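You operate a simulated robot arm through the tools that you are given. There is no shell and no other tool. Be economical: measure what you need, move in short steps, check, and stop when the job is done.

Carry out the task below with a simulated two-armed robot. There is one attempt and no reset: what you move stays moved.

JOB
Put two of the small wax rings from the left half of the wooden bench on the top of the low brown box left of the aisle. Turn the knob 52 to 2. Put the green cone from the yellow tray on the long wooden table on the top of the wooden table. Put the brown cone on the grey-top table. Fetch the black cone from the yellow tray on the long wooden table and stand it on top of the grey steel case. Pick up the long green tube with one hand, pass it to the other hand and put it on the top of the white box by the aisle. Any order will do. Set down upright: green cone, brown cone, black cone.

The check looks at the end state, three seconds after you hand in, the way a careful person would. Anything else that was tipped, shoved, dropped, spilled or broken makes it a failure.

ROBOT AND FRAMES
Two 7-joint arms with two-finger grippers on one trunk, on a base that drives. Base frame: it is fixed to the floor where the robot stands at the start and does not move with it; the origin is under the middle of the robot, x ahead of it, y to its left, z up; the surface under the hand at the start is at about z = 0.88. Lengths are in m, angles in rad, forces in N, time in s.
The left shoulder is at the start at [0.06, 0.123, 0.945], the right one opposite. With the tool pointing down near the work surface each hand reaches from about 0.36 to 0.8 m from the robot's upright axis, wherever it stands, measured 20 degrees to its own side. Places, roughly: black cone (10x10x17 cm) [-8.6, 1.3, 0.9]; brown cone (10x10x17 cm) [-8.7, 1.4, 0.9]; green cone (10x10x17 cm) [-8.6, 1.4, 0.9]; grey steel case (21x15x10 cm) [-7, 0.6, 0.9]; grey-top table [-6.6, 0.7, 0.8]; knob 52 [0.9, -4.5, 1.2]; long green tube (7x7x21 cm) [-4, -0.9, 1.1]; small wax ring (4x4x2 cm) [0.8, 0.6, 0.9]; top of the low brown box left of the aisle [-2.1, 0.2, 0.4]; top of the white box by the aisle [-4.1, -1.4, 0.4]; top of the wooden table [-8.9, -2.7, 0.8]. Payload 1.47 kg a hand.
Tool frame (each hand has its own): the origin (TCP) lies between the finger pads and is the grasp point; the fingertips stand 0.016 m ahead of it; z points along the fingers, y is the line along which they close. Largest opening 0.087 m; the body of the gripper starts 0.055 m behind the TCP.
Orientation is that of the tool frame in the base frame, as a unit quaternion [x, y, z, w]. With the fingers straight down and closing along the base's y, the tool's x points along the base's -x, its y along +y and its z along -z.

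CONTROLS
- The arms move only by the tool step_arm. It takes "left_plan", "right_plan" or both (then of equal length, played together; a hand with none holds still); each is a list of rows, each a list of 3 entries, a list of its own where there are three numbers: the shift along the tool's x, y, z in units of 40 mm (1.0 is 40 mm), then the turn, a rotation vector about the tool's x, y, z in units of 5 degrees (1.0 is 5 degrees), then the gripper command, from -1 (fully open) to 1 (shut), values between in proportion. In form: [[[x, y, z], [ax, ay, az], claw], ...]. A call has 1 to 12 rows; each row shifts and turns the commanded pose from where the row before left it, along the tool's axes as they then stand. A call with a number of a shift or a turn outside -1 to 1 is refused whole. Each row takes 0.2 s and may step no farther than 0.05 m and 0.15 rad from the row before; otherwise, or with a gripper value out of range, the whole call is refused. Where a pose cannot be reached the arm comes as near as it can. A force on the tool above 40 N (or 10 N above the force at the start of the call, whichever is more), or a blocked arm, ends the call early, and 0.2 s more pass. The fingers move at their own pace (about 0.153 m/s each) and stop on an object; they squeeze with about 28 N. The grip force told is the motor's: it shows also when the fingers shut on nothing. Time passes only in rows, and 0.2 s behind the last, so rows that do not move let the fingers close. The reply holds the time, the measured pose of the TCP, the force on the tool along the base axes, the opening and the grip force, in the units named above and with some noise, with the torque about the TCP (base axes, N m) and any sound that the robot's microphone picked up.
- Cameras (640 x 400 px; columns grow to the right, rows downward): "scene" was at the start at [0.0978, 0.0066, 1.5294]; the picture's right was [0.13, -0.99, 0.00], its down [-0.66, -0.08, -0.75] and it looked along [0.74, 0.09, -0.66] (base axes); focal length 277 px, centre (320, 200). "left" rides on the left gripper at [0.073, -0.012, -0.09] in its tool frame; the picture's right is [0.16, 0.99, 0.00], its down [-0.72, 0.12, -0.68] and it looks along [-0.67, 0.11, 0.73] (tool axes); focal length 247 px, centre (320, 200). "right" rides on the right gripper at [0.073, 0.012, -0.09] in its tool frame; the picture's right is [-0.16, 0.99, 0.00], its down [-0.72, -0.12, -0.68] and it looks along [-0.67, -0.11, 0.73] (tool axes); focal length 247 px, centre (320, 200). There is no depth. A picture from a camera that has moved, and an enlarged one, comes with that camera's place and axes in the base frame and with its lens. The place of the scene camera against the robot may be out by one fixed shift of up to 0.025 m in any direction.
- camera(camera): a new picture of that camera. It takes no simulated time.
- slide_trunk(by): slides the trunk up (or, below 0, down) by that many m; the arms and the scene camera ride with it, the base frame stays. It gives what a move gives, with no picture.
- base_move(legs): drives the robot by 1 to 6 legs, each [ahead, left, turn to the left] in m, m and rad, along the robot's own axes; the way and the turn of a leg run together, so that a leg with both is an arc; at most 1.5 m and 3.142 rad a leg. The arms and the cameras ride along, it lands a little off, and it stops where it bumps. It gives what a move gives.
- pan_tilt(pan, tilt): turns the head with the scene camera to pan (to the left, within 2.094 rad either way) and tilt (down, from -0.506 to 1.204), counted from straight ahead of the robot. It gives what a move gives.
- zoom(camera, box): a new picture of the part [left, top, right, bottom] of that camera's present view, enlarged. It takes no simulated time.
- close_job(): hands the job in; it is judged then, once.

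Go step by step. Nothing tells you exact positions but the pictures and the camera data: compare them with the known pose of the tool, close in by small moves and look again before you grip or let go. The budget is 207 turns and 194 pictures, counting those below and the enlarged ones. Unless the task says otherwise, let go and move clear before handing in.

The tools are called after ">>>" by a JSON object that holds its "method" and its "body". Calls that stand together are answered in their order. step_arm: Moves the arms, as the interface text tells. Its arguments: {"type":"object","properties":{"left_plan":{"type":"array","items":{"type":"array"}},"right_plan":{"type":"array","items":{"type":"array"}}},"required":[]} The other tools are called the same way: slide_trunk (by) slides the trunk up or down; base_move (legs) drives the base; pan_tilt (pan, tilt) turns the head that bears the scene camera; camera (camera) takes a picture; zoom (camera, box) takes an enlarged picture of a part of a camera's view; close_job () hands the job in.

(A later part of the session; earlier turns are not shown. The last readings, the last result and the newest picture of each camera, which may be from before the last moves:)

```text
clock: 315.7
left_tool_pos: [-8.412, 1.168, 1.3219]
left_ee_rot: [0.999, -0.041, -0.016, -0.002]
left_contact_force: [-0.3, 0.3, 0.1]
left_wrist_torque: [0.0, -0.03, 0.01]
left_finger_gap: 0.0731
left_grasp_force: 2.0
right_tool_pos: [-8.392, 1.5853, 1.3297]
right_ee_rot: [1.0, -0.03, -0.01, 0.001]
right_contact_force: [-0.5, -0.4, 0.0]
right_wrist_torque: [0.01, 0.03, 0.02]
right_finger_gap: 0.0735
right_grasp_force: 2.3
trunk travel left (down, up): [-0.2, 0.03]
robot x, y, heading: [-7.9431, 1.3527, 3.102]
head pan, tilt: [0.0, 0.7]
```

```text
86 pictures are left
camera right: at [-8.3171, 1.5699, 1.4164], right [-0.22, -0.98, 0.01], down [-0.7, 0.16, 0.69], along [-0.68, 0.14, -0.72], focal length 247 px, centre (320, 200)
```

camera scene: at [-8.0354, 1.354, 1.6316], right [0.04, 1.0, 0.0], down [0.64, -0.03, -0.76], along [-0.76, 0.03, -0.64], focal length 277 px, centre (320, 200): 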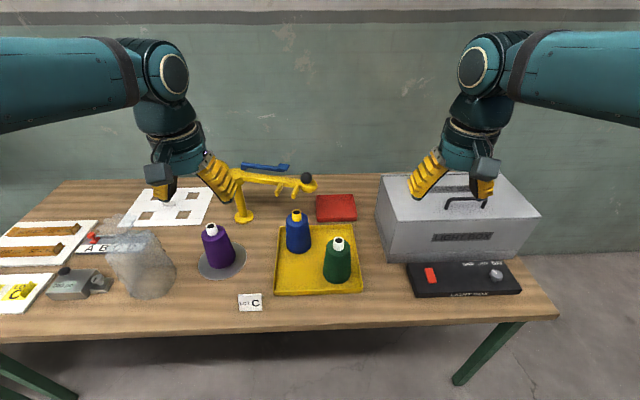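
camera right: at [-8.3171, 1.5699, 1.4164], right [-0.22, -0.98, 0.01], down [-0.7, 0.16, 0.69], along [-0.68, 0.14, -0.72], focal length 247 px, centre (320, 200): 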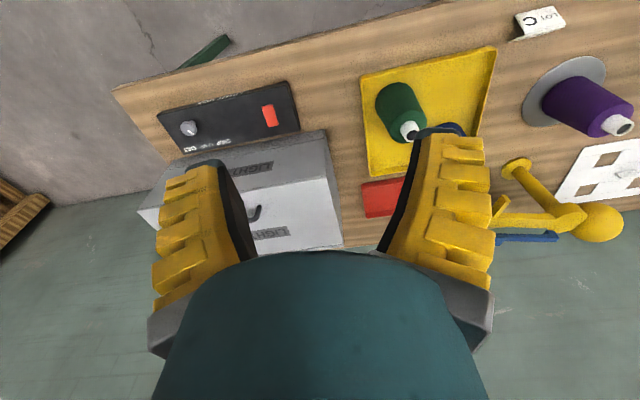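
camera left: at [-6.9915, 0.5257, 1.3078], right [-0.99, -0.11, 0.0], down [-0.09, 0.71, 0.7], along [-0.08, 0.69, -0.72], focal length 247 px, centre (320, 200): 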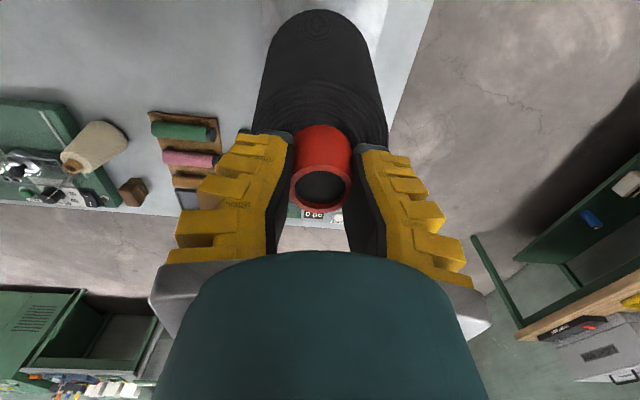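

>>> {"method": "step_arm", "body": {"right_plan": [[[-0.62, 0.49, 0.9], [0, 0, 0], -0.6], [[-0.62, 0.49, 0.9], [0, 0, 0], -0.6], [[-0.62, 0.49, 0.9], [0, 0, 0], -0.6], [[-0.62, 0.49, 0.9], [0, 0, 0], -0.6], [[-0.62, 0.49, 0.9], [0, 0, 0], -0.6], [[-0.62, 0.49, 0.9], [0, 0, 0], -0.5], [[-0.62, 0.49, 0.9], [0, 0, 0], -0.4], [[-0.62, 0.49, 0.9], [0, 0, 0], -0.3]]}}

>>> {"method": "camera", "body": {"camera": "right"}}

```text
clock: 317.5
left_tool_pos: [-8.4125, 1.1652, 1.3224]
left_ee_rot: [0.999, -0.041, -0.017, -0.002]
left_contact_force: [-0.5, -0.1, 0.3]
left_wrist_torque: [0.03, 0.0, 0.02]
left_finger_gap: 0.0732
left_grasp_force: 2.6
right_tool_pos: [-8.604, 1.439, 1.0469]
right_ee_rot: [0.999, -0.03, -0.011, 0.001]
right_contact_force: [-0.6, 0.5, 0.3]
right_wrist_torque: [0.01, -0.06, 0.0]
right_finger_gap: 0.0615
right_grasp_force: 3.4
trunk travel left (down, up): [-0.2, 0.03]
robot x, y, heading: [-7.9435, 1.3539, 3.097]
head pan, tilt: [0.0, 0.7]
```

```text
85 pictures are left
camera right: at [-8.5299, 1.4228, 1.1334], right [-0.22, -0.98, 0.01], down [-0.7, 0.16, 0.69], along [-0.68, 0.15, -0.72], focal length 247 px, centre (320, 200)
```

right: 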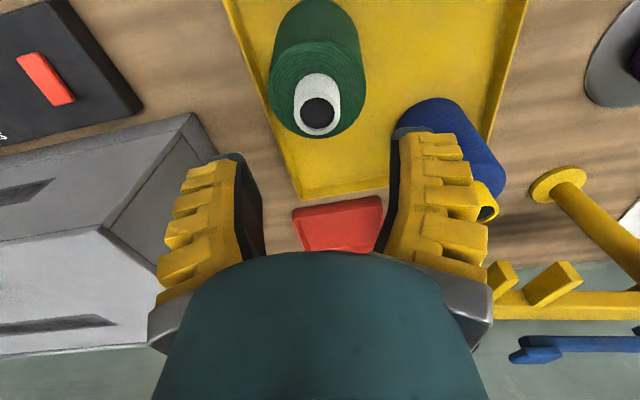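

>>> {"method": "step_arm", "body": {"right_plan": [[[0.04, 0, 0.9], [0, 0, 0], -0.3], [[0.04, 0, 0.9], [0, 0, 0], -0.2], [[0, 0, 0.22], [0, 0, 0], -0.2]]}}

>>> {"method": "camera", "body": {"camera": "right"}}

```text
clock: 318.3
left_tool_pos: [-8.4105, 1.1678, 1.3218]
left_ee_rot: [0.999, -0.041, -0.017, -0.002]
left_contact_force: [0.6, -0.6, -0.5]
left_wrist_torque: [0.0, 0.02, 0.01]
left_finger_gap: 0.073
left_grasp_force: 2.4
right_tool_pos: [-8.6032, 1.437, 0.9666]
right_ee_rot: [0.999, -0.029, -0.011, 0.002]
right_contact_force: [1.5, 0.2, 0.4]
right_wrist_torque: [0.02, 0.04, 0.01]
right_finger_gap: 0.0576
right_grasp_force: 3.7
trunk travel left (down, up): [-0.2, 0.03]
robot x, y, heading: [-7.943, 1.3561, 3.102]
head pan, tilt: [0.0, 0.7]
```

```text
84 pictures are left
camera right: at [-8.5287, 1.423, 1.0536], right [-0.22, -0.98, 0.01], down [-0.7, 0.16, 0.7], along [-0.68, 0.14, -0.72], focal length 247 px, centre (320, 200)
```

right: 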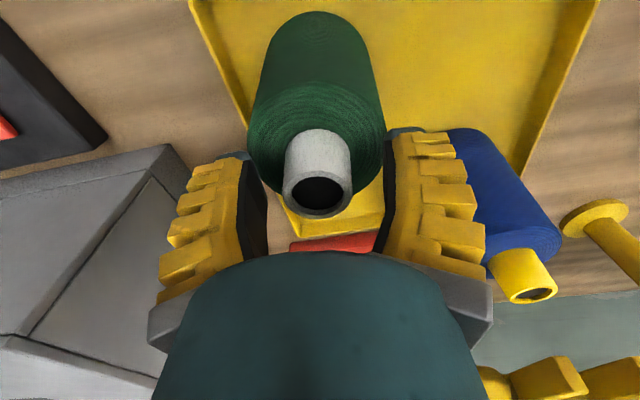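

Aligned like before, so I'm closing on the nose and lifting.

>>> {"method": "step_arm", "body": {"right_plan": [[[0, 0.02, 0], [0, 0, 0], -0.1], [[0, 0, 0], [0, 0, 0], 0.1], [[0, 0, 0], [0, 0, 0], 0.3], [[0, 0, 0], [0, 0, 0], 0.5], [[0, 0, 0], [0, 0, 0], 0.8], [[0, 0, 0], [0, 0, 0], 1]]}}

>>> {"method": "step_arm", "body": {"right_plan": [[[0, 0, -0.1], [0, 0, 0], 1], [[0, 0, -0.4], [0, 0, 0], 1], [[0, 0, -0.8], [0, 0, 0], 1], [[0, 0, 0], [0, 0, 0], 1], [[0, 0, 0], [0, 0, 0], 1]]}}

>>> {"method": "camera", "body": {"camera": "right"}}

```text
clock: 319.7
left_tool_pos: [-8.4115, 1.1672, 1.3224]
left_ee_rot: [0.999, -0.041, -0.017, -0.001]
left_contact_force: [0.9, 0.1, -0.4]
left_wrist_torque: [-0.05, -0.01, 0.05]
left_finger_gap: 0.0733
left_grasp_force: 2.6
right_tool_pos: [-8.6021, 1.4386, 0.9648]
right_ee_rot: [0.999, -0.03, -0.012, 0.002]
right_contact_force: [-0.5, 2.2, 4.9]
right_wrist_torque: [0.08, 0.09, 0.03]
right_finger_gap: 0.0265
right_grasp_force: 28.0
trunk travel left (down, up): [-0.2, 0.03]
robot x, y, heading: [-7.9467, 1.3507, 3.098]
head pan, tilt: [0.0, 0.7]
```

```text
clock: 320.9
left_tool_pos: [-8.411, 1.1674, 1.3223]
left_ee_rot: [0.999, -0.041, -0.017, -0.001]
left_contact_force: [-0.4, -0.4, 0.1]
left_wrist_torque: [-0.01, 0.01, -0.01]
left_finger_gap: 0.0731
left_grasp_force: 2.0
right_tool_pos: [-8.601, 1.4386, 1.0183]
right_ee_rot: [1.0, -0.03, -0.011, 0.001]
right_contact_force: [-0.5, -0.1, -4.7]
right_wrist_torque: [0.01, 0.02, -0.02]
right_finger_gap: 0.0228
right_grasp_force: 27.7
trunk travel left (down, up): [-0.2, 0.03]
robot x, y, heading: [-7.9434, 1.352, 3.101]
head pan, tilt: [0.0, 0.7]
```

```text
83 pictures are left
camera right: at [-8.5269, 1.4245, 1.1051], right [-0.22, -0.98, 0.01], down [-0.7, 0.16, 0.69], along [-0.68, 0.14, -0.72], focal length 247 px, centre (320, 200)
```

right: 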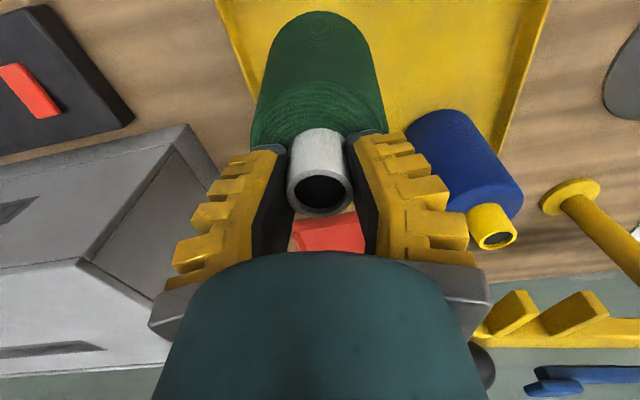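

Green is lifted. I'm raising it, backing away and driving along -y toward the wooden table at (-8.9, -2.7).

>>> {"method": "step_arm", "body": {"right_plan": [[[0, 0, -0.8], [0, 0, 0], 1], [[0, 0, -0.8], [0, 0, 0], 1], [[0, 0, -0.8], [0, 0, 0], 1], [[0, 0, -0.8], [0, 0, 0], 1], [[0, 0, -0.8], [0, 0, 0], 1], [[0, 0, -0.8], [0, 0, 0], 1], [[0.2, 0, -0.8], [0, 0, 0], 1], [[0.7, -0.3, -0.4], [0, 0, 0], 1], [[0.7, -0.3, 0], [0, 0, 0], 1], [[0.7, -0.3, 0], [0, 0, 0], 1], [[0.7, -0.3, 0], [0, 0, 0], 1], [[0.7, -0.3, 0], [0, 0, 0], 1]]}}

>>> {"method": "base_move", "body": {"legs": [[-0.45, 0, 0.04], [0, 1.3, 0], [0, 1.2, 0]]}}

>>> {"method": "pan_tilt", "body": {"pan": 0.6, "tilt": 0.5}}

>>> {"method": "camera", "body": {"camera": "scene"}}

```text
clock: 323.5
left_tool_pos: [-8.4108, 1.1672, 1.3223]
left_ee_rot: [0.999, -0.041, -0.017, -0.001]
left_contact_force: [-0.1, -0.3, 0.3]
left_wrist_torque: [0.0, 0.03, 0.02]
left_finger_gap: 0.0729
left_grasp_force: 2.4
right_tool_pos: [-8.444, 1.4914, 1.2546]
right_ee_rot: [0.999, -0.03, -0.011, 0.002]
right_contact_force: [0.2, -0.1, -5.7]
right_wrist_torque: [-0.03, 0.04, 0.04]
right_finger_gap: 0.021
right_grasp_force: 28.2
trunk travel left (down, up): [-0.2, 0.03]
robot x, y, heading: [-7.9456, 1.3559, 3.102]
head pan, tilt: [0.0, 0.7]
```

```text
clock: 347.8
left_tool_pos: [-8.0011, -1.3411, 1.3221]
left_ee_rot: [0.999, -0.037, -0.016, -0.002]
left_contact_force: [-1.2, -0.1, -0.9]
left_wrist_torque: [-0.02, 0.03, -0.02]
left_finger_gap: 0.0731
left_grasp_force: 2.3
right_tool_pos: [-8.0385, -1.0183, 1.2544]
right_ee_rot: [1.0, -0.024, -0.01, 0.001]
right_contact_force: [-0.6, -0.5, -4.5]
right_wrist_torque: [-0.03, 0.02, -0.03]
right_finger_gap: 0.0182
right_grasp_force: 27.9
trunk travel left (down, up): [-0.2, 0.03]
robot x, y, heading: [-7.5344, -1.1509, 3.11]
head pan, tilt: [0.0, 0.7]
```

```text
clock: 348.8
left_tool_pos: [-8.0015, -1.3414, 1.3217]
left_ee_rot: [0.999, -0.037, -0.016, -0.002]
left_contact_force: [-0.7, -0.7, -0.2]
left_wrist_torque: [0.01, 0.0, 0.01]
left_finger_gap: 0.0731
left_grasp_force: 2.2
right_tool_pos: [-8.0378, -1.019, 1.2543]
right_ee_rot: [1.0, -0.025, -0.01, 0.002]
right_contact_force: [-0.6, -0.7, -5.6]
right_wrist_torque: [0.01, 0.0, 0.06]
right_finger_gap: 0.0179
right_grasp_force: 27.7
trunk travel left (down, up): [-0.2, 0.03]
robot x, y, heading: [-7.537, -1.1516, 3.112]
head pan, tilt: [0.6, 0.499]
```

```text
82 pictures are left
camera scene: at [-7.6185, -1.2027, 1.6492], right [-0.54, 0.84, 0.0], down [0.4, 0.26, -0.88], along [-0.74, -0.47, -0.48], focal length 277 px, centre (320, 200)
```

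scene: 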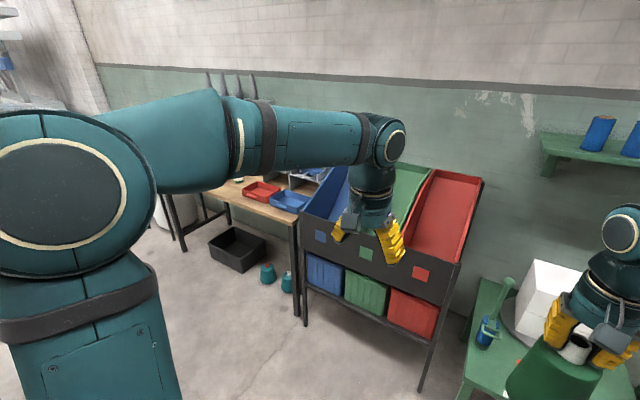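

>>> {"method": "base_move", "body": {"legs": [[0.05, 1.4, 0.03]]}}

>>> {"method": "pan_tilt", "body": {"pan": 0, "tilt": 0.65}}

>>> {"method": "camera", "body": {"camera": "scene"}}

```text
clock: 361.2
left_tool_pos: [-8.073, -2.7448, 1.3217]
left_ee_rot: [1.0, -0.024, -0.017, -0.001]
left_contact_force: [0.3, 0.2, 0.5]
left_wrist_torque: [-0.02, 0.0, 0.03]
left_finger_gap: 0.073
left_grasp_force: 2.0
right_tool_pos: [-8.12, -2.4234, 1.254]
right_ee_rot: [1.0, -0.012, -0.011, 0.003]
right_contact_force: [-0.1, 0.2, -4.5]
right_wrist_torque: [-0.04, -0.02, -0.02]
right_finger_gap: 0.018
right_grasp_force: 28.3
trunk travel left (down, up): [-0.2, 0.03]
robot x, y, heading: [-7.6163, -2.5406, 3.136]
head pan, tilt: [0.6, 0.499]
```

```text
clock: 362.2
left_tool_pos: [-8.0728, -2.7444, 1.3221]
left_ee_rot: [1.0, -0.024, -0.018, -0.002]
left_contact_force: [0.1, 0.3, 0.0]
left_wrist_torque: [0.01, 0.02, 0.02]
left_finger_gap: 0.073
left_grasp_force: 2.5
right_tool_pos: [-8.1193, -2.4238, 1.255]
right_ee_rot: [1.0, -0.013, -0.01, 0.002]
right_contact_force: [0.1, -0.1, -5.6]
right_wrist_torque: [-0.01, -0.03, -0.02]
right_finger_gap: 0.0177
right_grasp_force: 28.1
trunk travel left (down, up): [-0.2, 0.03]
robot x, y, heading: [-7.6118, -2.5468, 3.138]
head pan, tilt: [0.0, 0.649]
```

```text
81 pictures are left
camera scene: at [-7.706, -2.5452, 1.6359], right [0.01, 1.0, 0.0], down [0.6, 0.0, -0.8], along [-0.8, 0.0, -0.6], focal length 277 px, centre (320, 200)
```

scene: 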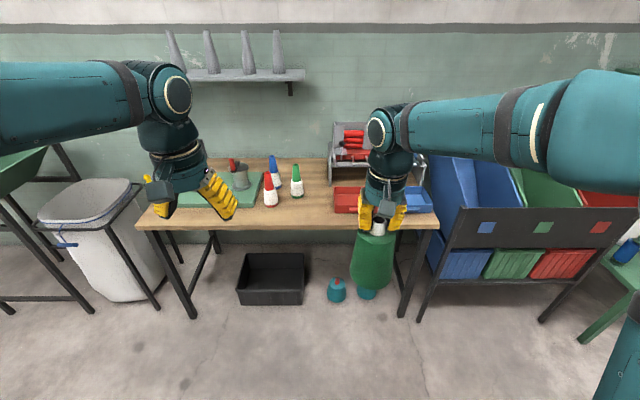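

The wooden table's front edge is at about x -8.62, with a free spot at about (-8.70, -2.62) between the bottles and the red tray. I'm moving closer.

>>> {"method": "base_move", "body": {"legs": [[0.5, 0.15, 0]]}}

>>> {"method": "camera", "body": {"camera": "scene"}}

>>> {"method": "camera", "body": {"camera": "left"}}

```text
clock: 365.2
left_tool_pos: [-8.5781, -2.8839, 1.3228]
left_ee_rot: [0.999, -0.028, -0.017, -0.001]
left_contact_force: [-0.5, -0.2, -0.2]
left_wrist_torque: [0.02, -0.05, 0.03]
left_finger_gap: 0.0731
left_grasp_force: 2.2
right_tool_pos: [-8.6215, -2.5625, 1.2539]
right_ee_rot: [1.0, -0.017, -0.01, 0.002]
right_contact_force: [-0.2, -0.1, -4.6]
right_wrist_torque: [-0.03, -0.03, 0.01]
right_finger_gap: 0.0177
right_grasp_force: 28.4
trunk travel left (down, up): [-0.2, 0.03]
robot x, y, heading: [-8.1162, -2.6814, 3.123]
head pan, tilt: [0.0, 0.649]
```

```text
80 pictures are left
camera scene: at [-8.2094, -2.6877, 1.6359], right [0.02, 1.0, 0.0], down [0.6, -0.01, -0.8], along [-0.8, 0.01, -0.6], focal length 277 px, centre (320, 200)
```

scene: 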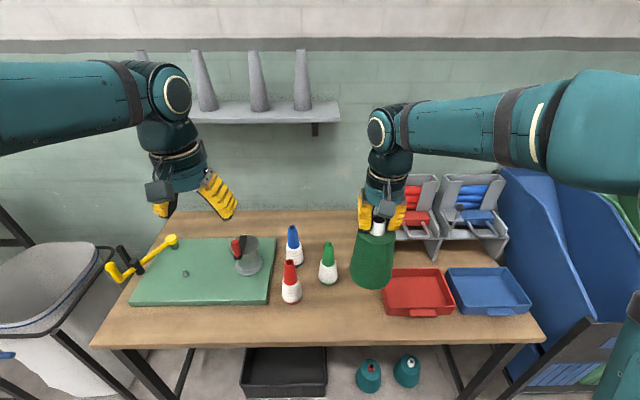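

```text
79 pictures are left
camera left: at [-8.502, -2.8764, 1.409], right [0.1, -0.99, -0.01], down [-0.71, -0.08, 0.7], along [-0.7, -0.07, -0.71], focal length 247 px, centre (320, 200)
```

left: 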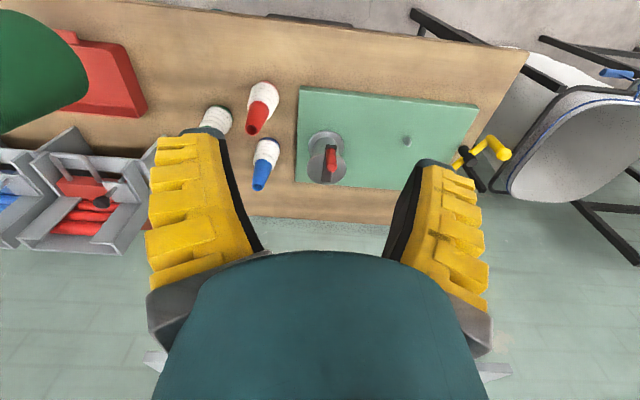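

>>> {"method": "step_arm", "body": {"right_plan": [[[-0.38, 0.17, 0.95], [0, 0, 0], 1], [[-0.38, 0.17, 0.95], [0, 0, 0], 1], [[-0.38, 0.17, 0.95], [0, 0, 0], 1], [[-0.38, 0.17, 0.95], [0, 0, 0], 1], [[-0.38, 0.17, 0.95], [0, 0, 0], 1]]}}

>>> {"method": "zoom", "body": {"camera": "scene", "box": [240, 200, 450, 360]}}

```text
clock: 366.4
left_tool_pos: [-8.5794, -2.884, 1.3214]
left_ee_rot: [0.999, -0.028, -0.016, -0.001]
left_contact_force: [0.1, 0.1, -0.8]
left_wrist_torque: [0.04, -0.02, 0.02]
left_finger_gap: 0.0729
left_grasp_force: 2.6
right_tool_pos: [-8.7026, -2.5936, 1.0641]
right_ee_rot: [1.0, -0.016, -0.01, 0.001]
right_contact_force: [-0.4, 0.0, -6.7]
right_wrist_torque: [0.01, 0.0, -0.01]
right_finger_gap: 0.0176
right_grasp_force: 28.6
trunk travel left (down, up): [-0.2, 0.03]
robot x, y, heading: [-8.1156, -2.6894, 3.126]
head pan, tilt: [0.0, 0.649]
```

```text
2.50 times, centred on (345, 280) of scene
camera zoom: at [-8.2102, -2.6878, 1.6358], right [0.02, 1.0, 0.0], down [0.61, -0.01, -0.8], along [-0.8, 0.01, -0.61], focal length 691 px, centre (258, 0)
```

zoom: 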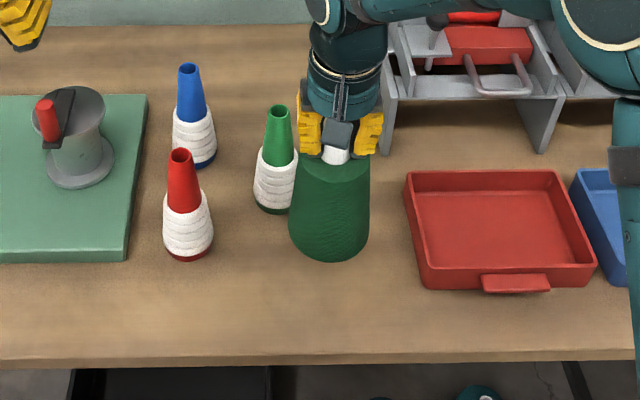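

>>> {"method": "step_arm", "body": {"right_plan": [[[0.02, 0, 0.4], [0, 0, 0], 1], [[0, 0, 0.4], [0, 0, 0], 1], [[0, 0, 0.25], [0, 0, 0], 1], [[0, 0, 0.15], [0, 0, 0], 1], [[0, 0, 0.1], [0, 0, 0], 1]]}}

>>> {"method": "zoom", "body": {"camera": "scene", "box": [240, 200, 450, 360]}}

```text
clock: 367.6
left_tool_pos: [-8.578, -2.883, 1.3223]
left_ee_rot: [0.999, -0.028, -0.017, -0.001]
left_contact_force: [-0.4, -0.7, 0.4]
left_wrist_torque: [-0.01, -0.03, 0.03]
left_finger_gap: 0.0729
left_grasp_force: 2.6
right_tool_pos: [-8.7015, -2.5947, 1.0137]
right_ee_rot: [1.0, -0.016, -0.01, 0.001]
right_contact_force: [-0.5, -0.1, -5.2]
right_wrist_torque: [-0.01, 0.01, 0.0]
right_finger_gap: 0.0178
right_grasp_force: 27.6
trunk travel left (down, up): [-0.2, 0.03]
robot x, y, heading: [-8.1171, -2.6862, 3.128]
head pan, tilt: [0.0, 0.649]
```

```text
2.50 times, centred on (345, 280) of scene
camera zoom: at [-8.2091, -2.6875, 1.6359], right [0.02, 1.0, 0.0], down [0.6, -0.01, -0.8], along [-0.8, 0.01, -0.6], focal length 691 px, centre (258, 0)
```

zoom: 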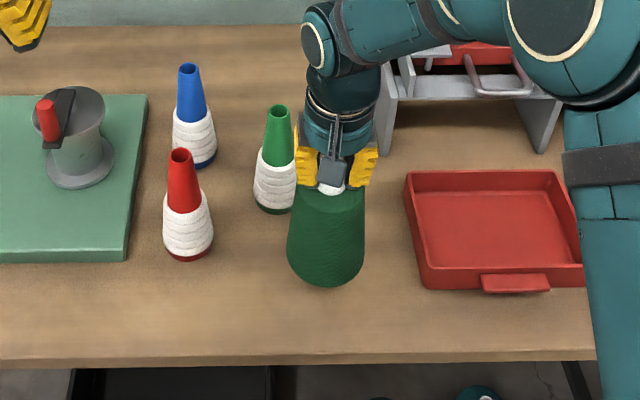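

>>> {"method": "step_arm", "body": {"right_plan": [[[0, 0, 0.12], [0, 0, 0], 1], [[0, 0, 0.12], [0, 0, 0], 1], [[0, 0, 0.1], [0, 0, 0], 1], [[0, 0, 0.1], [0, 0, 0], 1]]}}

```text
clock: 368.6
left_tool_pos: [-8.5784, -2.8845, 1.3223]
left_ee_rot: [0.999, -0.028, -0.017, -0.002]
left_contact_force: [-0.7, -0.7, -0.2]
left_wrist_torque: [0.0, 0.01, 0.0]
left_finger_gap: 0.0732
left_grasp_force: 2.7
right_tool_pos: [-8.7038, -2.593, 0.9981]
right_ee_rot: [1.0, -0.017, -0.01, 0.002]
right_contact_force: [0.4, -0.1, -4.9]
right_wrist_torque: [0.03, -0.01, 0.02]
right_finger_gap: 0.0178
right_grasp_force: 28.5
trunk travel left (down, up): [-0.2, 0.03]
robot x, y, heading: [-8.1147, -2.6833, 3.124]
head pan, tilt: [0.0, 0.649]
```

The cone isn't touching the table yet, so I'm continuing down in small steps.

>>> {"method": "step_arm", "body": {"right_plan": [[[0, 0, 0.1], [0, 0, 0], 1], [[0, 0, 0.1], [0, 0, 0], 1], [[0, 0, 0.1], [0, 0, 0], 1], [[0, 0, 0.1], [0, 0, 0], 1]]}}

>>> {"method": "zoom", "body": {"camera": "scene", "box": [240, 200, 450, 360]}}

```text
clock: 369.6
left_tool_pos: [-8.5787, -2.8845, 1.3221]
left_ee_rot: [0.999, -0.027, -0.017, -0.001]
left_contact_force: [0.0, 0.3, 0.7]
left_wrist_torque: [0.01, -0.03, 0.03]
left_finger_gap: 0.0733
left_grasp_force: 2.6
right_tool_pos: [-8.7044, -2.595, 0.9804]
right_ee_rot: [1.0, -0.017, -0.01, 0.003]
right_contact_force: [0.5, 0.4, -5.5]
right_wrist_torque: [-0.02, 0.0, 0.02]
right_finger_gap: 0.0177
right_grasp_force: 28.0
trunk travel left (down, up): [-0.2, 0.03]
robot x, y, heading: [-8.1158, -2.6857, 3.123]
head pan, tilt: [0.0, 0.649]
```

```text
2.50 times, centred on (345, 280) of scene
camera zoom: at [-8.2091, -2.6876, 1.6359], right [0.02, 1.0, 0.0], down [0.6, -0.01, -0.8], along [-0.8, 0.01, -0.6], focal length 691 px, centre (258, 0)
```

zoom: 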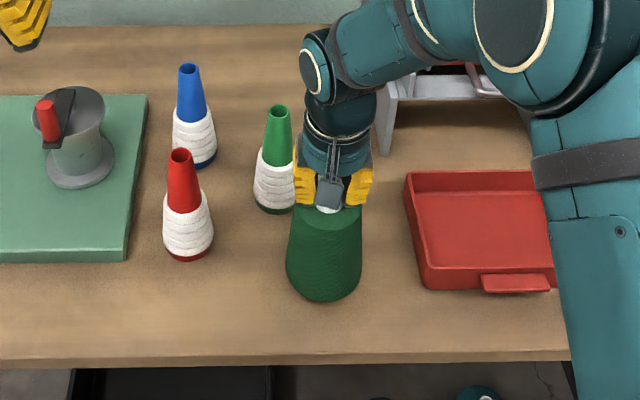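

>>> {"method": "step_arm", "body": {"right_plan": [[[0, 0, 0.12], [0, 0, 0], 1], [[0, 0, 0.12], [0, 0, 0], 1], [[0, 0, 0.12], [0, 0, 0], 1], [[0, 0, 0.1], [0, 0, 0], 1], [[0, 0, 0.1], [0, 0, 0], 1], [[0, 0, 0.1], [0, 0, 0], 1]]}}

>>> {"method": "zoom", "body": {"camera": "scene", "box": [240, 200, 450, 360]}}

```text
clock: 371.0
left_tool_pos: [-8.5764, -2.885, 1.3241]
left_ee_rot: [0.999, -0.028, -0.019, -0.002]
left_contact_force: [0.1, -0.8, -0.5]
left_wrist_torque: [0.02, 0.0, -0.01]
left_finger_gap: 0.073
left_grasp_force: 2.8
right_tool_pos: [-8.7045, -2.5945, 0.9614]
right_ee_rot: [1.0, -0.018, -0.015, 0.002]
right_contact_force: [7.1, 2.2, 20.8]
right_wrist_torque: [0.22, -0.48, -0.02]
right_finger_gap: 0.0277
right_grasp_force: 28.3
trunk travel left (down, up): [-0.2, 0.03]
robot x, y, heading: [-8.1181, -2.6817, 3.123]
head pan, tilt: [0.0, 0.649]
stopped in row 6 (right hand): the force on the tool passed its limit at 41 N (the readings are from after the stop); the commanded pose is now the measured one
```

```text
2.50 times, centred on (345, 280) of scene
camera zoom: at [-8.2062, -2.6877, 1.636], right [0.02, 1.0, 0.0], down [0.6, -0.01, -0.8], along [-0.8, 0.01, -0.6], focal length 691 px, centre (258, 0)
```

zoom: 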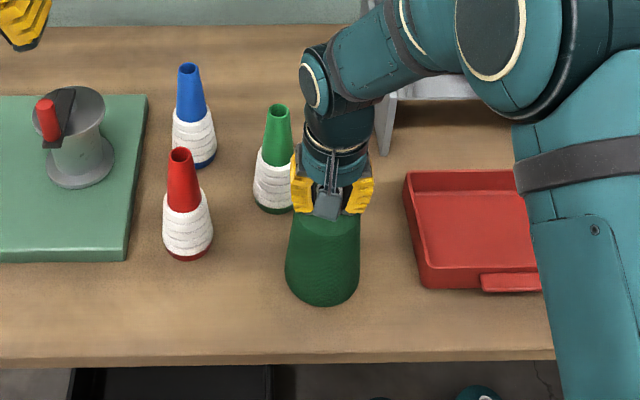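

Contact. I'm relaxing, opening slowly and rising.

>>> {"method": "step_arm", "body": {"right_plan": [[[0, 0, -0.1], [0, 0, 0], 1], [[0, 0, 0], [0, 0, 0], 0.4], [[0, 0, 0], [0, 0, 0], 0.2], [[0, 0, 0], [0, 0, 0], 0], [[0, 0, 0], [0, 0, 0], -0.2], [[0, 0, 0], [0, 0, 0], -0.2], [[0, 0, -0.5], [0, 0, 0], -0.2], [[0, 0, -1], [0, 0, 0], -0.2], [[0, 0, -1], [0, 0, 0], -0.2], [[0, 0, -1], [0, 0, 0], -0.2], [[0, 0, -1], [0, 0, 0], -0.2], [[0, 0, -1], [0, 0, 0], -0.2]]}}

>>> {"method": "zoom", "body": {"camera": "scene", "box": [240, 200, 450, 360]}}

```text
clock: 373.6
left_tool_pos: [-8.5788, -2.8851, 1.3223]
left_ee_rot: [0.999, -0.028, -0.017, -0.002]
left_contact_force: [-0.3, 0.7, 0.7]
left_wrist_torque: [-0.01, 0.03, -0.02]
left_finger_gap: 0.073
left_grasp_force: 1.9
right_tool_pos: [-8.6996, -2.5964, 1.1848]
right_ee_rot: [1.0, -0.017, -0.014, 0.003]
right_contact_force: [0.1, -0.2, 0.2]
right_wrist_torque: [0.01, 0.03, 0.0]
right_finger_gap: 0.0575
right_grasp_force: 4.1
trunk travel left (down, up): [-0.2, 0.03]
robot x, y, heading: [-8.1138, -2.691, 3.126]
head pan, tilt: [0.0, 0.649]
```

```text
2.50 times, centred on (345, 280) of scene
camera zoom: at [-8.2077, -2.6874, 1.636], right [0.02, 1.0, 0.0], down [0.6, -0.01, -0.8], along [-0.8, 0.01, -0.6], focal length 691 px, centre (258, 0)
```

zoom: 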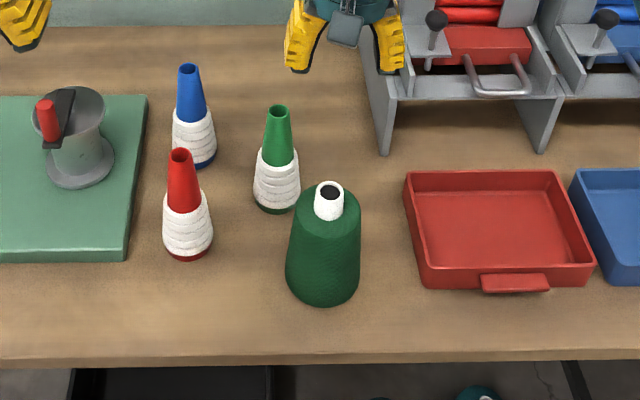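

Green is upright. Only the knob is left, so I'm raising and tucking the arms, backing out, turning around and looking.

>>> {"method": "step_arm", "body": {"right_plan": [[[0.5, 0, -0.9], [0, 0, 0], -0.6], [[0.7, 0, -0.7], [0, 0, 0], -0.6], [[0.7, 0, -0.5], [0, 0, 0], -0.6], [[0.7, 0, 0], [0, 0, 0], -0.6], [[0.7, 0, 0], [0, 0, 0], -0.6]]}}

>>> {"method": "base_move", "body": {"legs": [[-0.7, 0, 0], [0, 0, 1.571]]}}

>>> {"method": "pan_tilt", "body": {"pan": 0.8, "tilt": 0.25}}

>>> {"method": "camera", "body": {"camera": "scene"}}

>>> {"method": "pan_tilt", "body": {"pan": 1.7, "tilt": 0.25}}

>>> {"method": "camera", "body": {"camera": "scene"}}

```text
clock: 374.8
left_tool_pos: [-8.577, -2.8837, 1.3213]
left_ee_rot: [0.999, -0.028, -0.017, -0.001]
left_contact_force: [0.6, -0.4, 0.7]
left_wrist_torque: [0.0, 0.02, 0.03]
left_finger_gap: 0.0729
left_grasp_force: 2.4
right_tool_pos: [-8.5633, -2.5963, 1.2625]
right_ee_rot: [1.0, -0.016, -0.014, 0.003]
right_contact_force: [0.9, 0.4, 0.5]
right_wrist_torque: [0.0, 0.07, 0.0]
right_finger_gap: 0.0731
right_grasp_force: 2.6
trunk travel left (down, up): [-0.2, 0.03]
robot x, y, heading: [-8.1172, -2.687, 3.127]
head pan, tilt: [0.0, 0.649]
```

```text
clock: 382.5
left_tool_pos: [-7.2024, -3.1553, 1.3222]
left_ee_rot: [0.722, 0.692, -0.014, 0.012]
left_contact_force: [0.6, 1.0, 0.1]
left_wrist_torque: [0.0, 0.0, 0.0]
left_finger_gap: 0.0731
left_grasp_force: 2.9
right_tool_pos: [-7.491, -3.147, 1.2628]
right_ee_rot: [0.714, 0.7, -0.008, 0.011]
right_contact_force: [-1.0, -0.2, 0.2]
right_wrist_torque: [0.03, -0.01, 0.02]
right_finger_gap: 0.0731
right_grasp_force: 2.8
trunk travel left (down, up): [-0.2, 0.03]
robot x, y, heading: [-7.4066, -2.6973, -1.58]
head pan, tilt: [0.0, 0.649]
```

```text
clock: 383.6
left_tool_pos: [-7.2038, -3.155, 1.3232]
left_ee_rot: [0.722, 0.691, -0.013, 0.011]
left_contact_force: [-0.4, 0.2, 0.3]
left_wrist_torque: [0.03, 0.02, 0.0]
left_finger_gap: 0.0733
left_grasp_force: 2.5
right_tool_pos: [-7.4901, -3.1457, 1.263]
right_ee_rot: [0.714, 0.7, -0.008, 0.011]
right_contact_force: [0.3, 0.0, 0.0]
right_wrist_torque: [0.01, -0.01, 0.0]
right_finger_gap: 0.0732
right_grasp_force: 2.3
trunk travel left (down, up): [-0.2, 0.03]
robot x, y, heading: [-7.4082, -2.6982, -1.575]
head pan, tilt: [0.799, 0.25]
```

```text
73 pictures are left
camera scene: at [-7.3368, -2.7756, 1.6724], right [-0.7, -0.71, 0.0], down [-0.18, 0.17, -0.97], along [0.69, -0.68, -0.25], focal length 277 px, centre (320, 200)
```

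scene: 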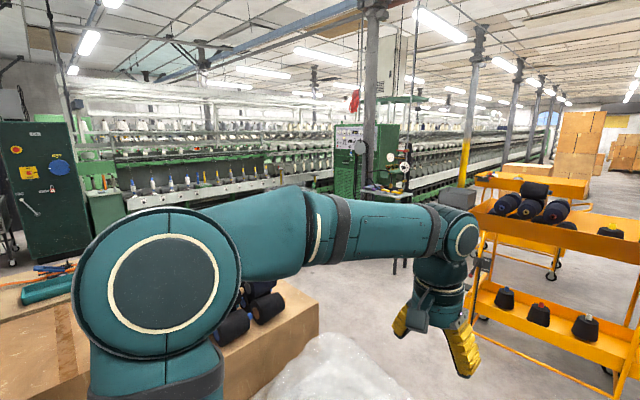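

```text
clock: 384.9
left_tool_pos: [-7.2041, -3.1547, 1.3223]
left_ee_rot: [0.722, 0.692, -0.013, 0.011]
left_contact_force: [0.5, 0.5, 0.5]
left_wrist_torque: [-0.04, -0.01, 0.0]
left_finger_gap: 0.0729
left_grasp_force: 2.4
right_tool_pos: [-7.4907, -3.1452, 1.2626]
right_ee_rot: [0.714, 0.7, -0.008, 0.012]
right_contact_force: [0.1, -0.4, 0.3]
right_wrist_torque: [0.02, -0.04, -0.01]
right_finger_gap: 0.0731
right_grasp_force: 2.1
trunk travel left (down, up): [-0.2, 0.03]
robot x, y, heading: [-7.4072, -2.6962, -1.571]
head pan, tilt: [1.7, 0.25]
```

```text
72 pictures are left
camera scene: at [-7.3109, -2.6985, 1.6724], right [0.13, -0.99, 0.0], down [-0.24, -0.03, -0.97], along [0.96, 0.12, -0.25], focal length 277 px, centre (320, 200)
```

scene: 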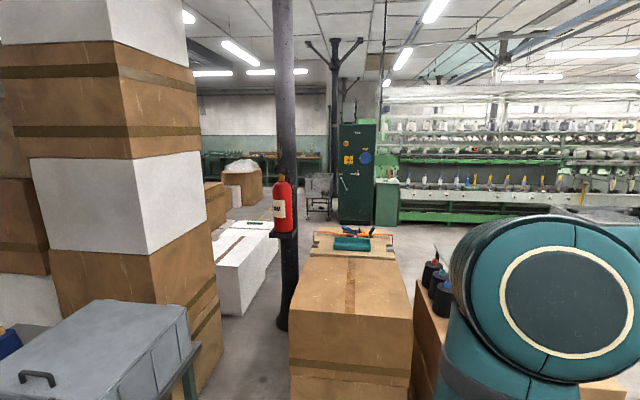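

The knob is on the spinning-frame side near (0.9, -4.5). I'll drive back the way I came, around the grey table.

>>> {"method": "base_move", "body": {"legs": [[0, -0.2, 0], [-1.45, 0, 0], [-1.45, 0, 0], [-1.45, 0, 0], [0, 1.4, 0], [0, 1.4, 0]]}}

>>> {"method": "base_move", "body": {"legs": [[0, 1.4, 0], [0.2, 1.4, 0], [0, 1.45, 0]]}}

>>> {"method": "pan_tilt", "body": {"pan": 0.5, "tilt": 0.35}}

>>> {"method": "camera", "body": {"camera": "scene"}}

```text
clock: 431.8
left_tool_pos: [-4.6157, 1.2319, 1.3232]
left_ee_rot: [0.72, 0.694, -0.014, 0.012]
left_contact_force: [0.6, -0.2, 0.2]
left_wrist_torque: [0.03, 0.0, 0.0]
left_finger_gap: 0.0734
left_grasp_force: 2.2
right_tool_pos: [-4.9039, 1.2407, 1.262]
right_ee_rot: [0.713, 0.701, -0.008, 0.012]
right_contact_force: [-1.0, -0.2, -0.8]
right_wrist_torque: [-0.03, 0.01, 0.01]
right_finger_gap: 0.073
right_grasp_force: 1.7
trunk travel left (down, up): [-0.2, 0.03]
robot x, y, heading: [-4.8242, 1.6888, -1.568]
head pan, tilt: [1.7, 0.25]
```

```text
clock: 469.2
left_tool_pos: [-0.3197, 1.0695, 1.3231]
left_ee_rot: [0.728, 0.686, -0.013, 0.011]
left_contact_force: [-0.4, -0.7, 0.0]
left_wrist_torque: [-0.01, 0.0, 0.01]
left_finger_gap: 0.0729
left_grasp_force: 1.8
right_tool_pos: [-0.6058, 1.0839, 1.2632]
right_ee_rot: [0.721, 0.693, -0.009, 0.012]
right_contact_force: [0.2, 0.6, 0.5]
right_wrist_torque: [0.02, 0.01, 0.0]
right_finger_gap: 0.0729
right_grasp_force: 2.0
trunk travel left (down, up): [-0.2, 0.03]
robot x, y, heading: [-0.5136, 1.5284, -1.588]
head pan, tilt: [1.7, 0.25]
```

```text
clock: 470.6
left_tool_pos: [-0.3184, 1.0685, 1.3223]
left_ee_rot: [0.728, 0.686, -0.013, 0.011]
left_contact_force: [0.0, 0.3, -0.1]
left_wrist_torque: [-0.02, -0.02, -0.04]
left_finger_gap: 0.0731
left_grasp_force: 2.2
right_tool_pos: [-0.6033, 1.0839, 1.2624]
right_ee_rot: [0.721, 0.693, -0.008, 0.011]
right_contact_force: [1.0, -0.6, 0.7]
right_wrist_torque: [0.01, 0.0, -0.02]
right_finger_gap: 0.0734
right_grasp_force: 2.3
trunk travel left (down, up): [-0.2, 0.03]
robot x, y, heading: [-0.5168, 1.5329, -1.59]
head pan, tilt: [0.499, 0.351]
```

```text
71 pictures are left
camera scene: at [-0.4676, 1.4351, 1.663], right [-0.89, -0.46, 0.0], down [-0.16, 0.3, -0.94], along [0.43, -0.83, -0.34], focal length 277 px, centre (320, 200)
```

scene: 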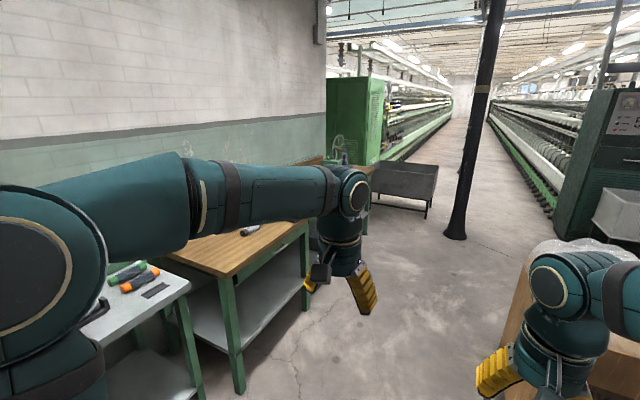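

The aisle is visible. I'll pass the bench at x about -0.2, then shift right to go between the pillar at (-0.55, -2.25) and the cabinet at x about -1.7.

>>> {"method": "base_move", "body": {"legs": [[0, 0.3, 0.018], [1.4, 0, 0], [1.35, 0, 0], [0, -0.95, 0]]}}

>>> {"method": "pan_tilt", "body": {"pan": 0.3, "tilt": 0.45}}

>>> {"method": "camera", "body": {"camera": "scene"}}

```text
clock: 495.1
left_tool_pos: [-0.9397, -1.6844, 1.3225]
left_ee_rot: [0.72, 0.694, -0.013, 0.012]
left_contact_force: [0.2, 0.3, 0.3]
left_wrist_torque: [0.02, 0.0, 0.02]
left_finger_gap: 0.073
left_grasp_force: 2.3
right_tool_pos: [-1.2272, -1.6776, 1.2632]
right_ee_rot: [0.712, 0.702, -0.007, 0.012]
right_contact_force: [-0.5, -0.2, 0.4]
right_wrist_torque: [-0.01, 0.01, -0.01]
right_finger_gap: 0.0732
right_grasp_force: 2.1
trunk travel left (down, up): [-0.2, 0.03]
robot x, y, heading: [-1.1419, -1.2302, -1.567]
head pan, tilt: [0.499, 0.351]
```

```text
clock: 495.9
left_tool_pos: [-0.9393, -1.6841, 1.3232]
left_ee_rot: [0.72, 0.694, -0.013, 0.011]
left_contact_force: [0.5, -0.1, -0.2]
left_wrist_torque: [0.01, 0.0, 0.03]
left_finger_gap: 0.0731
left_grasp_force: 2.0
right_tool_pos: [-1.2264, -1.6766, 1.2626]
right_ee_rot: [0.712, 0.702, -0.008, 0.011]
right_contact_force: [0.2, 0.0, 0.4]
right_wrist_torque: [-0.02, 0.02, 0.02]
right_finger_gap: 0.0733
right_grasp_force: 2.7
trunk travel left (down, up): [-0.2, 0.03]
robot x, y, heading: [-1.1482, -1.2282, -1.562]
head pan, tilt: [0.3, 0.45]
```

```text
70 pictures are left
camera scene: at [-1.115, -1.3291, 1.6538], right [-0.95, -0.3, 0.0], down [-0.13, 0.41, -0.9], along [0.27, -0.86, -0.43], focal length 277 px, centre (320, 200)
```

scene: 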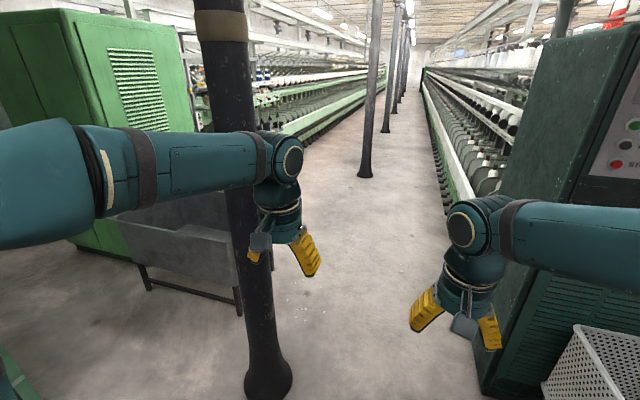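

>>> {"method": "base_move", "body": {"legs": [[1.3, 0, 0], [1.4, 0, 0]]}}

>>> {"method": "pan_tilt", "body": {"pan": 1.4, "tilt": 0.35}}

>>> {"method": "camera", "body": {"camera": "scene"}}

```text
clock: 509.1
left_tool_pos: [-0.9769, -4.4071, 1.3221]
left_ee_rot: [0.73, 0.684, -0.013, 0.011]
left_contact_force: [0.3, -0.4, -0.6]
left_wrist_torque: [-0.02, -0.02, -0.01]
left_finger_gap: 0.073
left_grasp_force: 2.3
right_tool_pos: [-1.2641, -4.3922, 1.2619]
right_ee_rot: [0.722, 0.691, -0.008, 0.012]
right_contact_force: [-0.5, -0.2, -0.2]
right_wrist_torque: [0.0, 0.02, 0.0]
right_finger_gap: 0.0732
right_grasp_force: 2.7
trunk travel left (down, up): [-0.2, 0.03]
robot x, y, heading: [-1.1712, -3.9449, -1.594]
head pan, tilt: [0.3, 0.45]
```

```text
clock: 510.4
left_tool_pos: [-0.9774, -4.4072, 1.3231]
left_ee_rot: [0.729, 0.684, -0.013, 0.012]
left_contact_force: [-0.2, 0.1, 0.8]
left_wrist_torque: [0.03, -0.01, -0.03]
left_finger_gap: 0.0731
left_grasp_force: 3.0
right_tool_pos: [-1.2627, -4.3917, 1.2628]
right_ee_rot: [0.721, 0.693, -0.008, 0.012]
right_contact_force: [0.1, -0.3, 0.5]
right_wrist_torque: [-0.02, 0.01, -0.03]
right_finger_gap: 0.0732
right_grasp_force: 2.0
trunk travel left (down, up): [-0.2, 0.03]
robot x, y, heading: [-1.1701, -3.9418, -1.596]
head pan, tilt: [1.4, 0.351]
```

```text
69 pictures are left
camera scene: at [-1.0765, -3.9759, 1.663], right [-0.19, -0.98, 0.0], down [-0.34, 0.07, -0.94], along [0.92, -0.18, -0.34], focal length 277 px, centre (320, 200)
```

scene: 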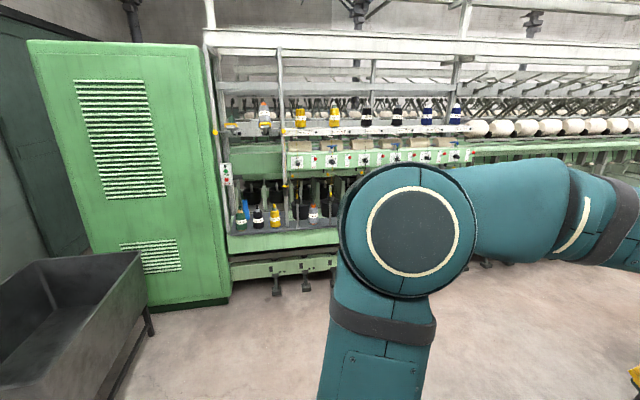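

>>> {"method": "zoom", "body": {"camera": "scene", "box": [280, 130, 480, 190]}}

```text
3.20 times, centred on (380, 160) of scene
camera zoom: at [-1.0765, -3.9759, 1.663], right [-0.19, -0.98, 0.0], down [-0.34, 0.07, -0.94], along [0.92, -0.18, -0.34], focal length 885 px, centre (128, 328)
```

zoom: 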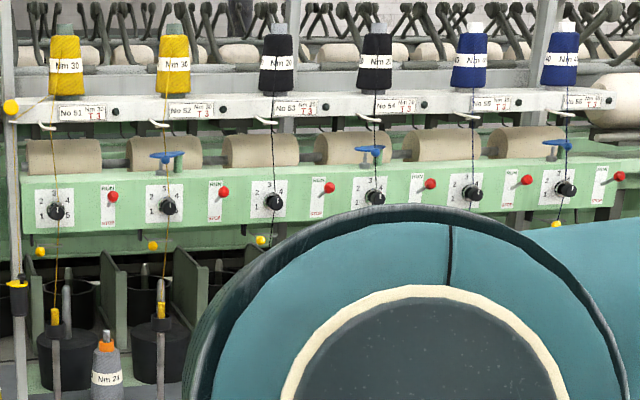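

The knob row is visible; knob 52 is the second from the left, under the label "No 52". I'm turning to face the frame and moving closer.

>>> {"method": "base_move", "body": {"legs": [[0, 0, 1.594], [1.05, -0.45, 0]]}}

>>> {"method": "pan_tilt", "body": {"pan": 0, "tilt": 0.5}}

>>> {"method": "camera", "body": {"camera": "scene"}}

```text
clock: 520.1
left_tool_pos: [0.3414, -4.194, 1.3221]
left_ee_rot: [0.017, 1.0, -0.002, 0.018]
left_contact_force: [0.3, 0.4, -0.6]
left_wrist_torque: [0.01, 0.04, 0.0]
left_finger_gap: 0.0731
left_grasp_force: 2.0
right_tool_pos: [0.3347, -4.4816, 1.2621]
right_ee_rot: [0.006, 1.0, 0.002, 0.014]
right_contact_force: [-0.1, -0.2, 0.5]
right_wrist_torque: [0.0, -0.01, 0.01]
right_finger_gap: 0.0731
right_grasp_force: 2.3
trunk travel left (down, up): [-0.2, 0.03]
robot x, y, heading: [-0.1153, -4.4053, -0.0]
head pan, tilt: [1.4, 0.351]
```

```text
clock: 521.6
left_tool_pos: [0.3412, -4.1949, 1.3226]
left_ee_rot: [0.017, 1.0, -0.001, 0.018]
left_contact_force: [0.4, -0.1, -0.3]
left_wrist_torque: [0.06, -0.03, 0.0]
left_finger_gap: 0.073
left_grasp_force: 2.9
right_tool_pos: [0.3334, -4.4821, 1.2631]
right_ee_rot: [0.006, 1.0, 0.003, 0.014]
right_contact_force: [0.2, 0.4, -0.7]
right_wrist_torque: [0.02, -0.04, -0.01]
right_finger_gap: 0.0733
right_grasp_force: 2.1
trunk travel left (down, up): [-0.2, 0.03]
robot x, y, heading: [-0.1169, -4.4062, 0.008]
head pan, tilt: [0.0, 0.499]
```

```text
67 pictures are left
camera scene: at [-0.0106, -4.4069, 1.6493], right [0.01, -1.0, 0.0], down [-0.48, 0.0, -0.88], along [0.88, 0.01, -0.48], focal length 277 px, centre (320, 200)
```

scene: 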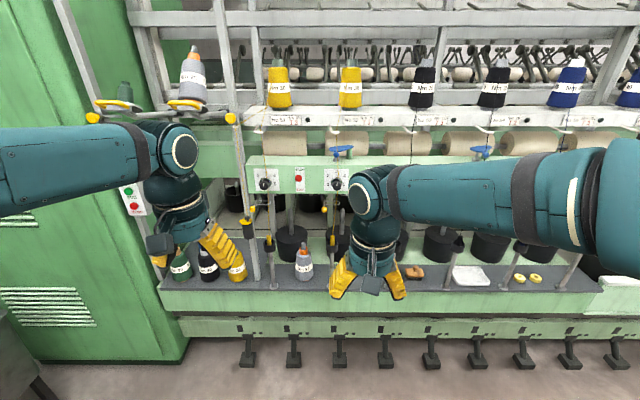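

>>> {"method": "zoom", "body": {"camera": "scene", "box": [235, 95, 395, 205]}}

```text
3.64 times, centred on (315, 150) of scene
camera zoom: at [-0.0106, -4.4069, 1.6493], right [0.01, -1.0, 0.0], down [-0.48, 0.0, -0.88], along [0.88, 0.01, -0.48], focal length 1006 px, centre (338, 382)
```

zoom: 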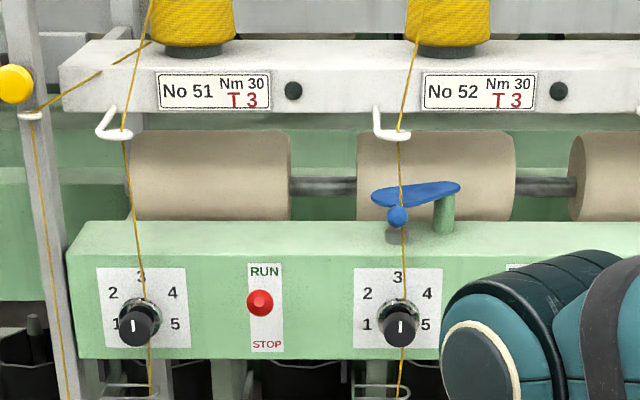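

>>> {"method": "zoom", "body": {"camera": "scene", "box": [315, 160, 363, 190]}}

>>> {"method": "zoom", "body": {"camera": "scene", "box": [243, 160, 291, 190]}}

```text
13.33 times, centred on (339, 175) of scene
camera zoom: at [-0.0106, -4.4069, 1.6493], right [0.01, -1.0, 0.0], down [-0.48, 0.0, -0.88], along [0.88, 0.01, -0.48], focal length 3688 px, centre (67, 533)
```

zoom: 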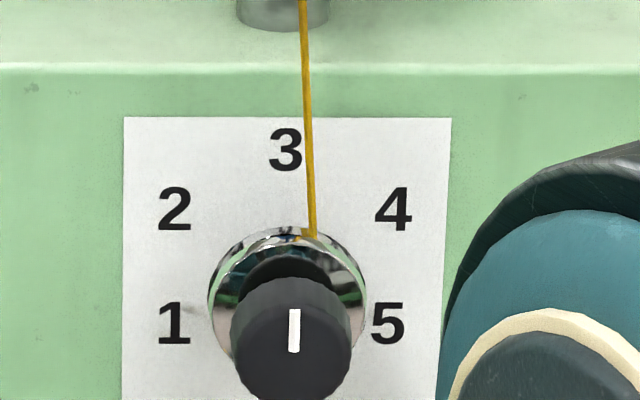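

```text
13.33 times, centred on (267, 175) of scene
camera zoom: at [-0.0106, -4.4069, 1.6493], right [0.01, -1.0, 0.0], down [-0.48, 0.0, -0.88], along [0.88, 0.01, -0.48], focal length 3688 px, centre (1027, 533)
```

zoom: 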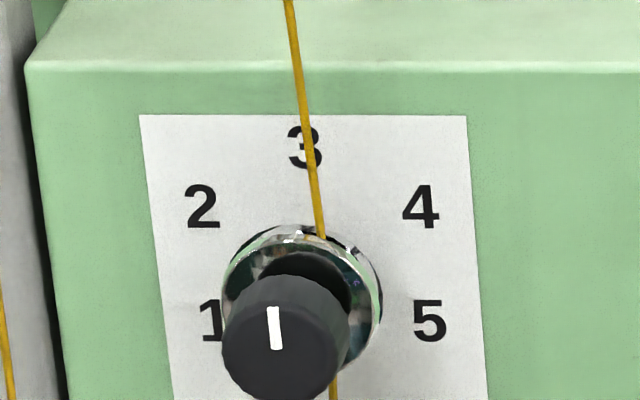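

The pointer is at 3. Position 2 lies 60° counter-clockwise, and the knob cap is at about (0.90, -4.46, 1.217). I'll extend the right hand and pitch it to point forward.

>>> {"method": "step_arm", "body": {"right_plan": [[[-1, 0, 0], [0, 0, 0], -0.6], [[-1, 0, 0], [0, -1, 0], -0.6], [[-1, 0, 0], [0, -1, 0], -0.6], [[-1, 0, 0], [0, -1, 0], -0.6], [[0, 0, 0], [0, -1, 0], -0.6], [[0, 0, 0], [0, -1, 0], -0.6], [[0, 0, 0], [0, -1, 0], -0.6], [[0, 0, 0], [0, -1, 0], -0.6], [[0, 0, 0], [0, -1, 0], -0.6], [[0, 0, 0], [0, -1, 0], -0.6], [[0, 0, 0], [0, -1, 0], -0.6], [[0, 0, 0], [0, -1, 0], -0.6]]}}

>>> {"method": "camera", "body": {"camera": "scene"}}

```text
clock: 524.2
left_tool_pos: [0.3406, -4.1954, 1.3229]
left_ee_rot: [0.018, 1.0, -0.001, 0.017]
left_contact_force: [0.0, -0.1, -0.4]
left_wrist_torque: [0.03, 0.01, 0.02]
left_finger_gap: 0.0731
left_grasp_force: 2.6
right_tool_pos: [0.4929, -4.4833, 1.2781]
right_ee_rot: [0.007, 0.88, 0.0, 0.475]
right_contact_force: [0.0, 0.6, -0.5]
right_wrist_torque: [0.03, -0.03, -0.01]
right_finger_gap: 0.073
right_grasp_force: 2.6
trunk travel left (down, up): [-0.2, 0.03]
robot x, y, heading: [-0.1162, -4.4041, 0.007]
head pan, tilt: [0.0, 0.499]
```

```text
63 pictures are left
camera scene: at [-0.0107, -4.4071, 1.6493], right [0.01, -1.0, 0.0], down [-0.48, 0.0, -0.88], along [0.88, 0.0, -0.48], focal length 277 px, centre (320, 200)
```

scene: 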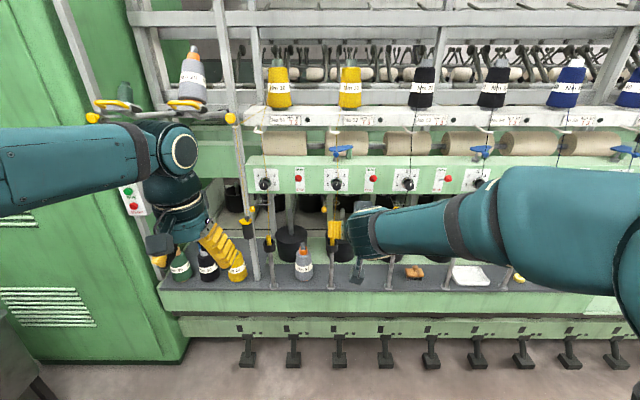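

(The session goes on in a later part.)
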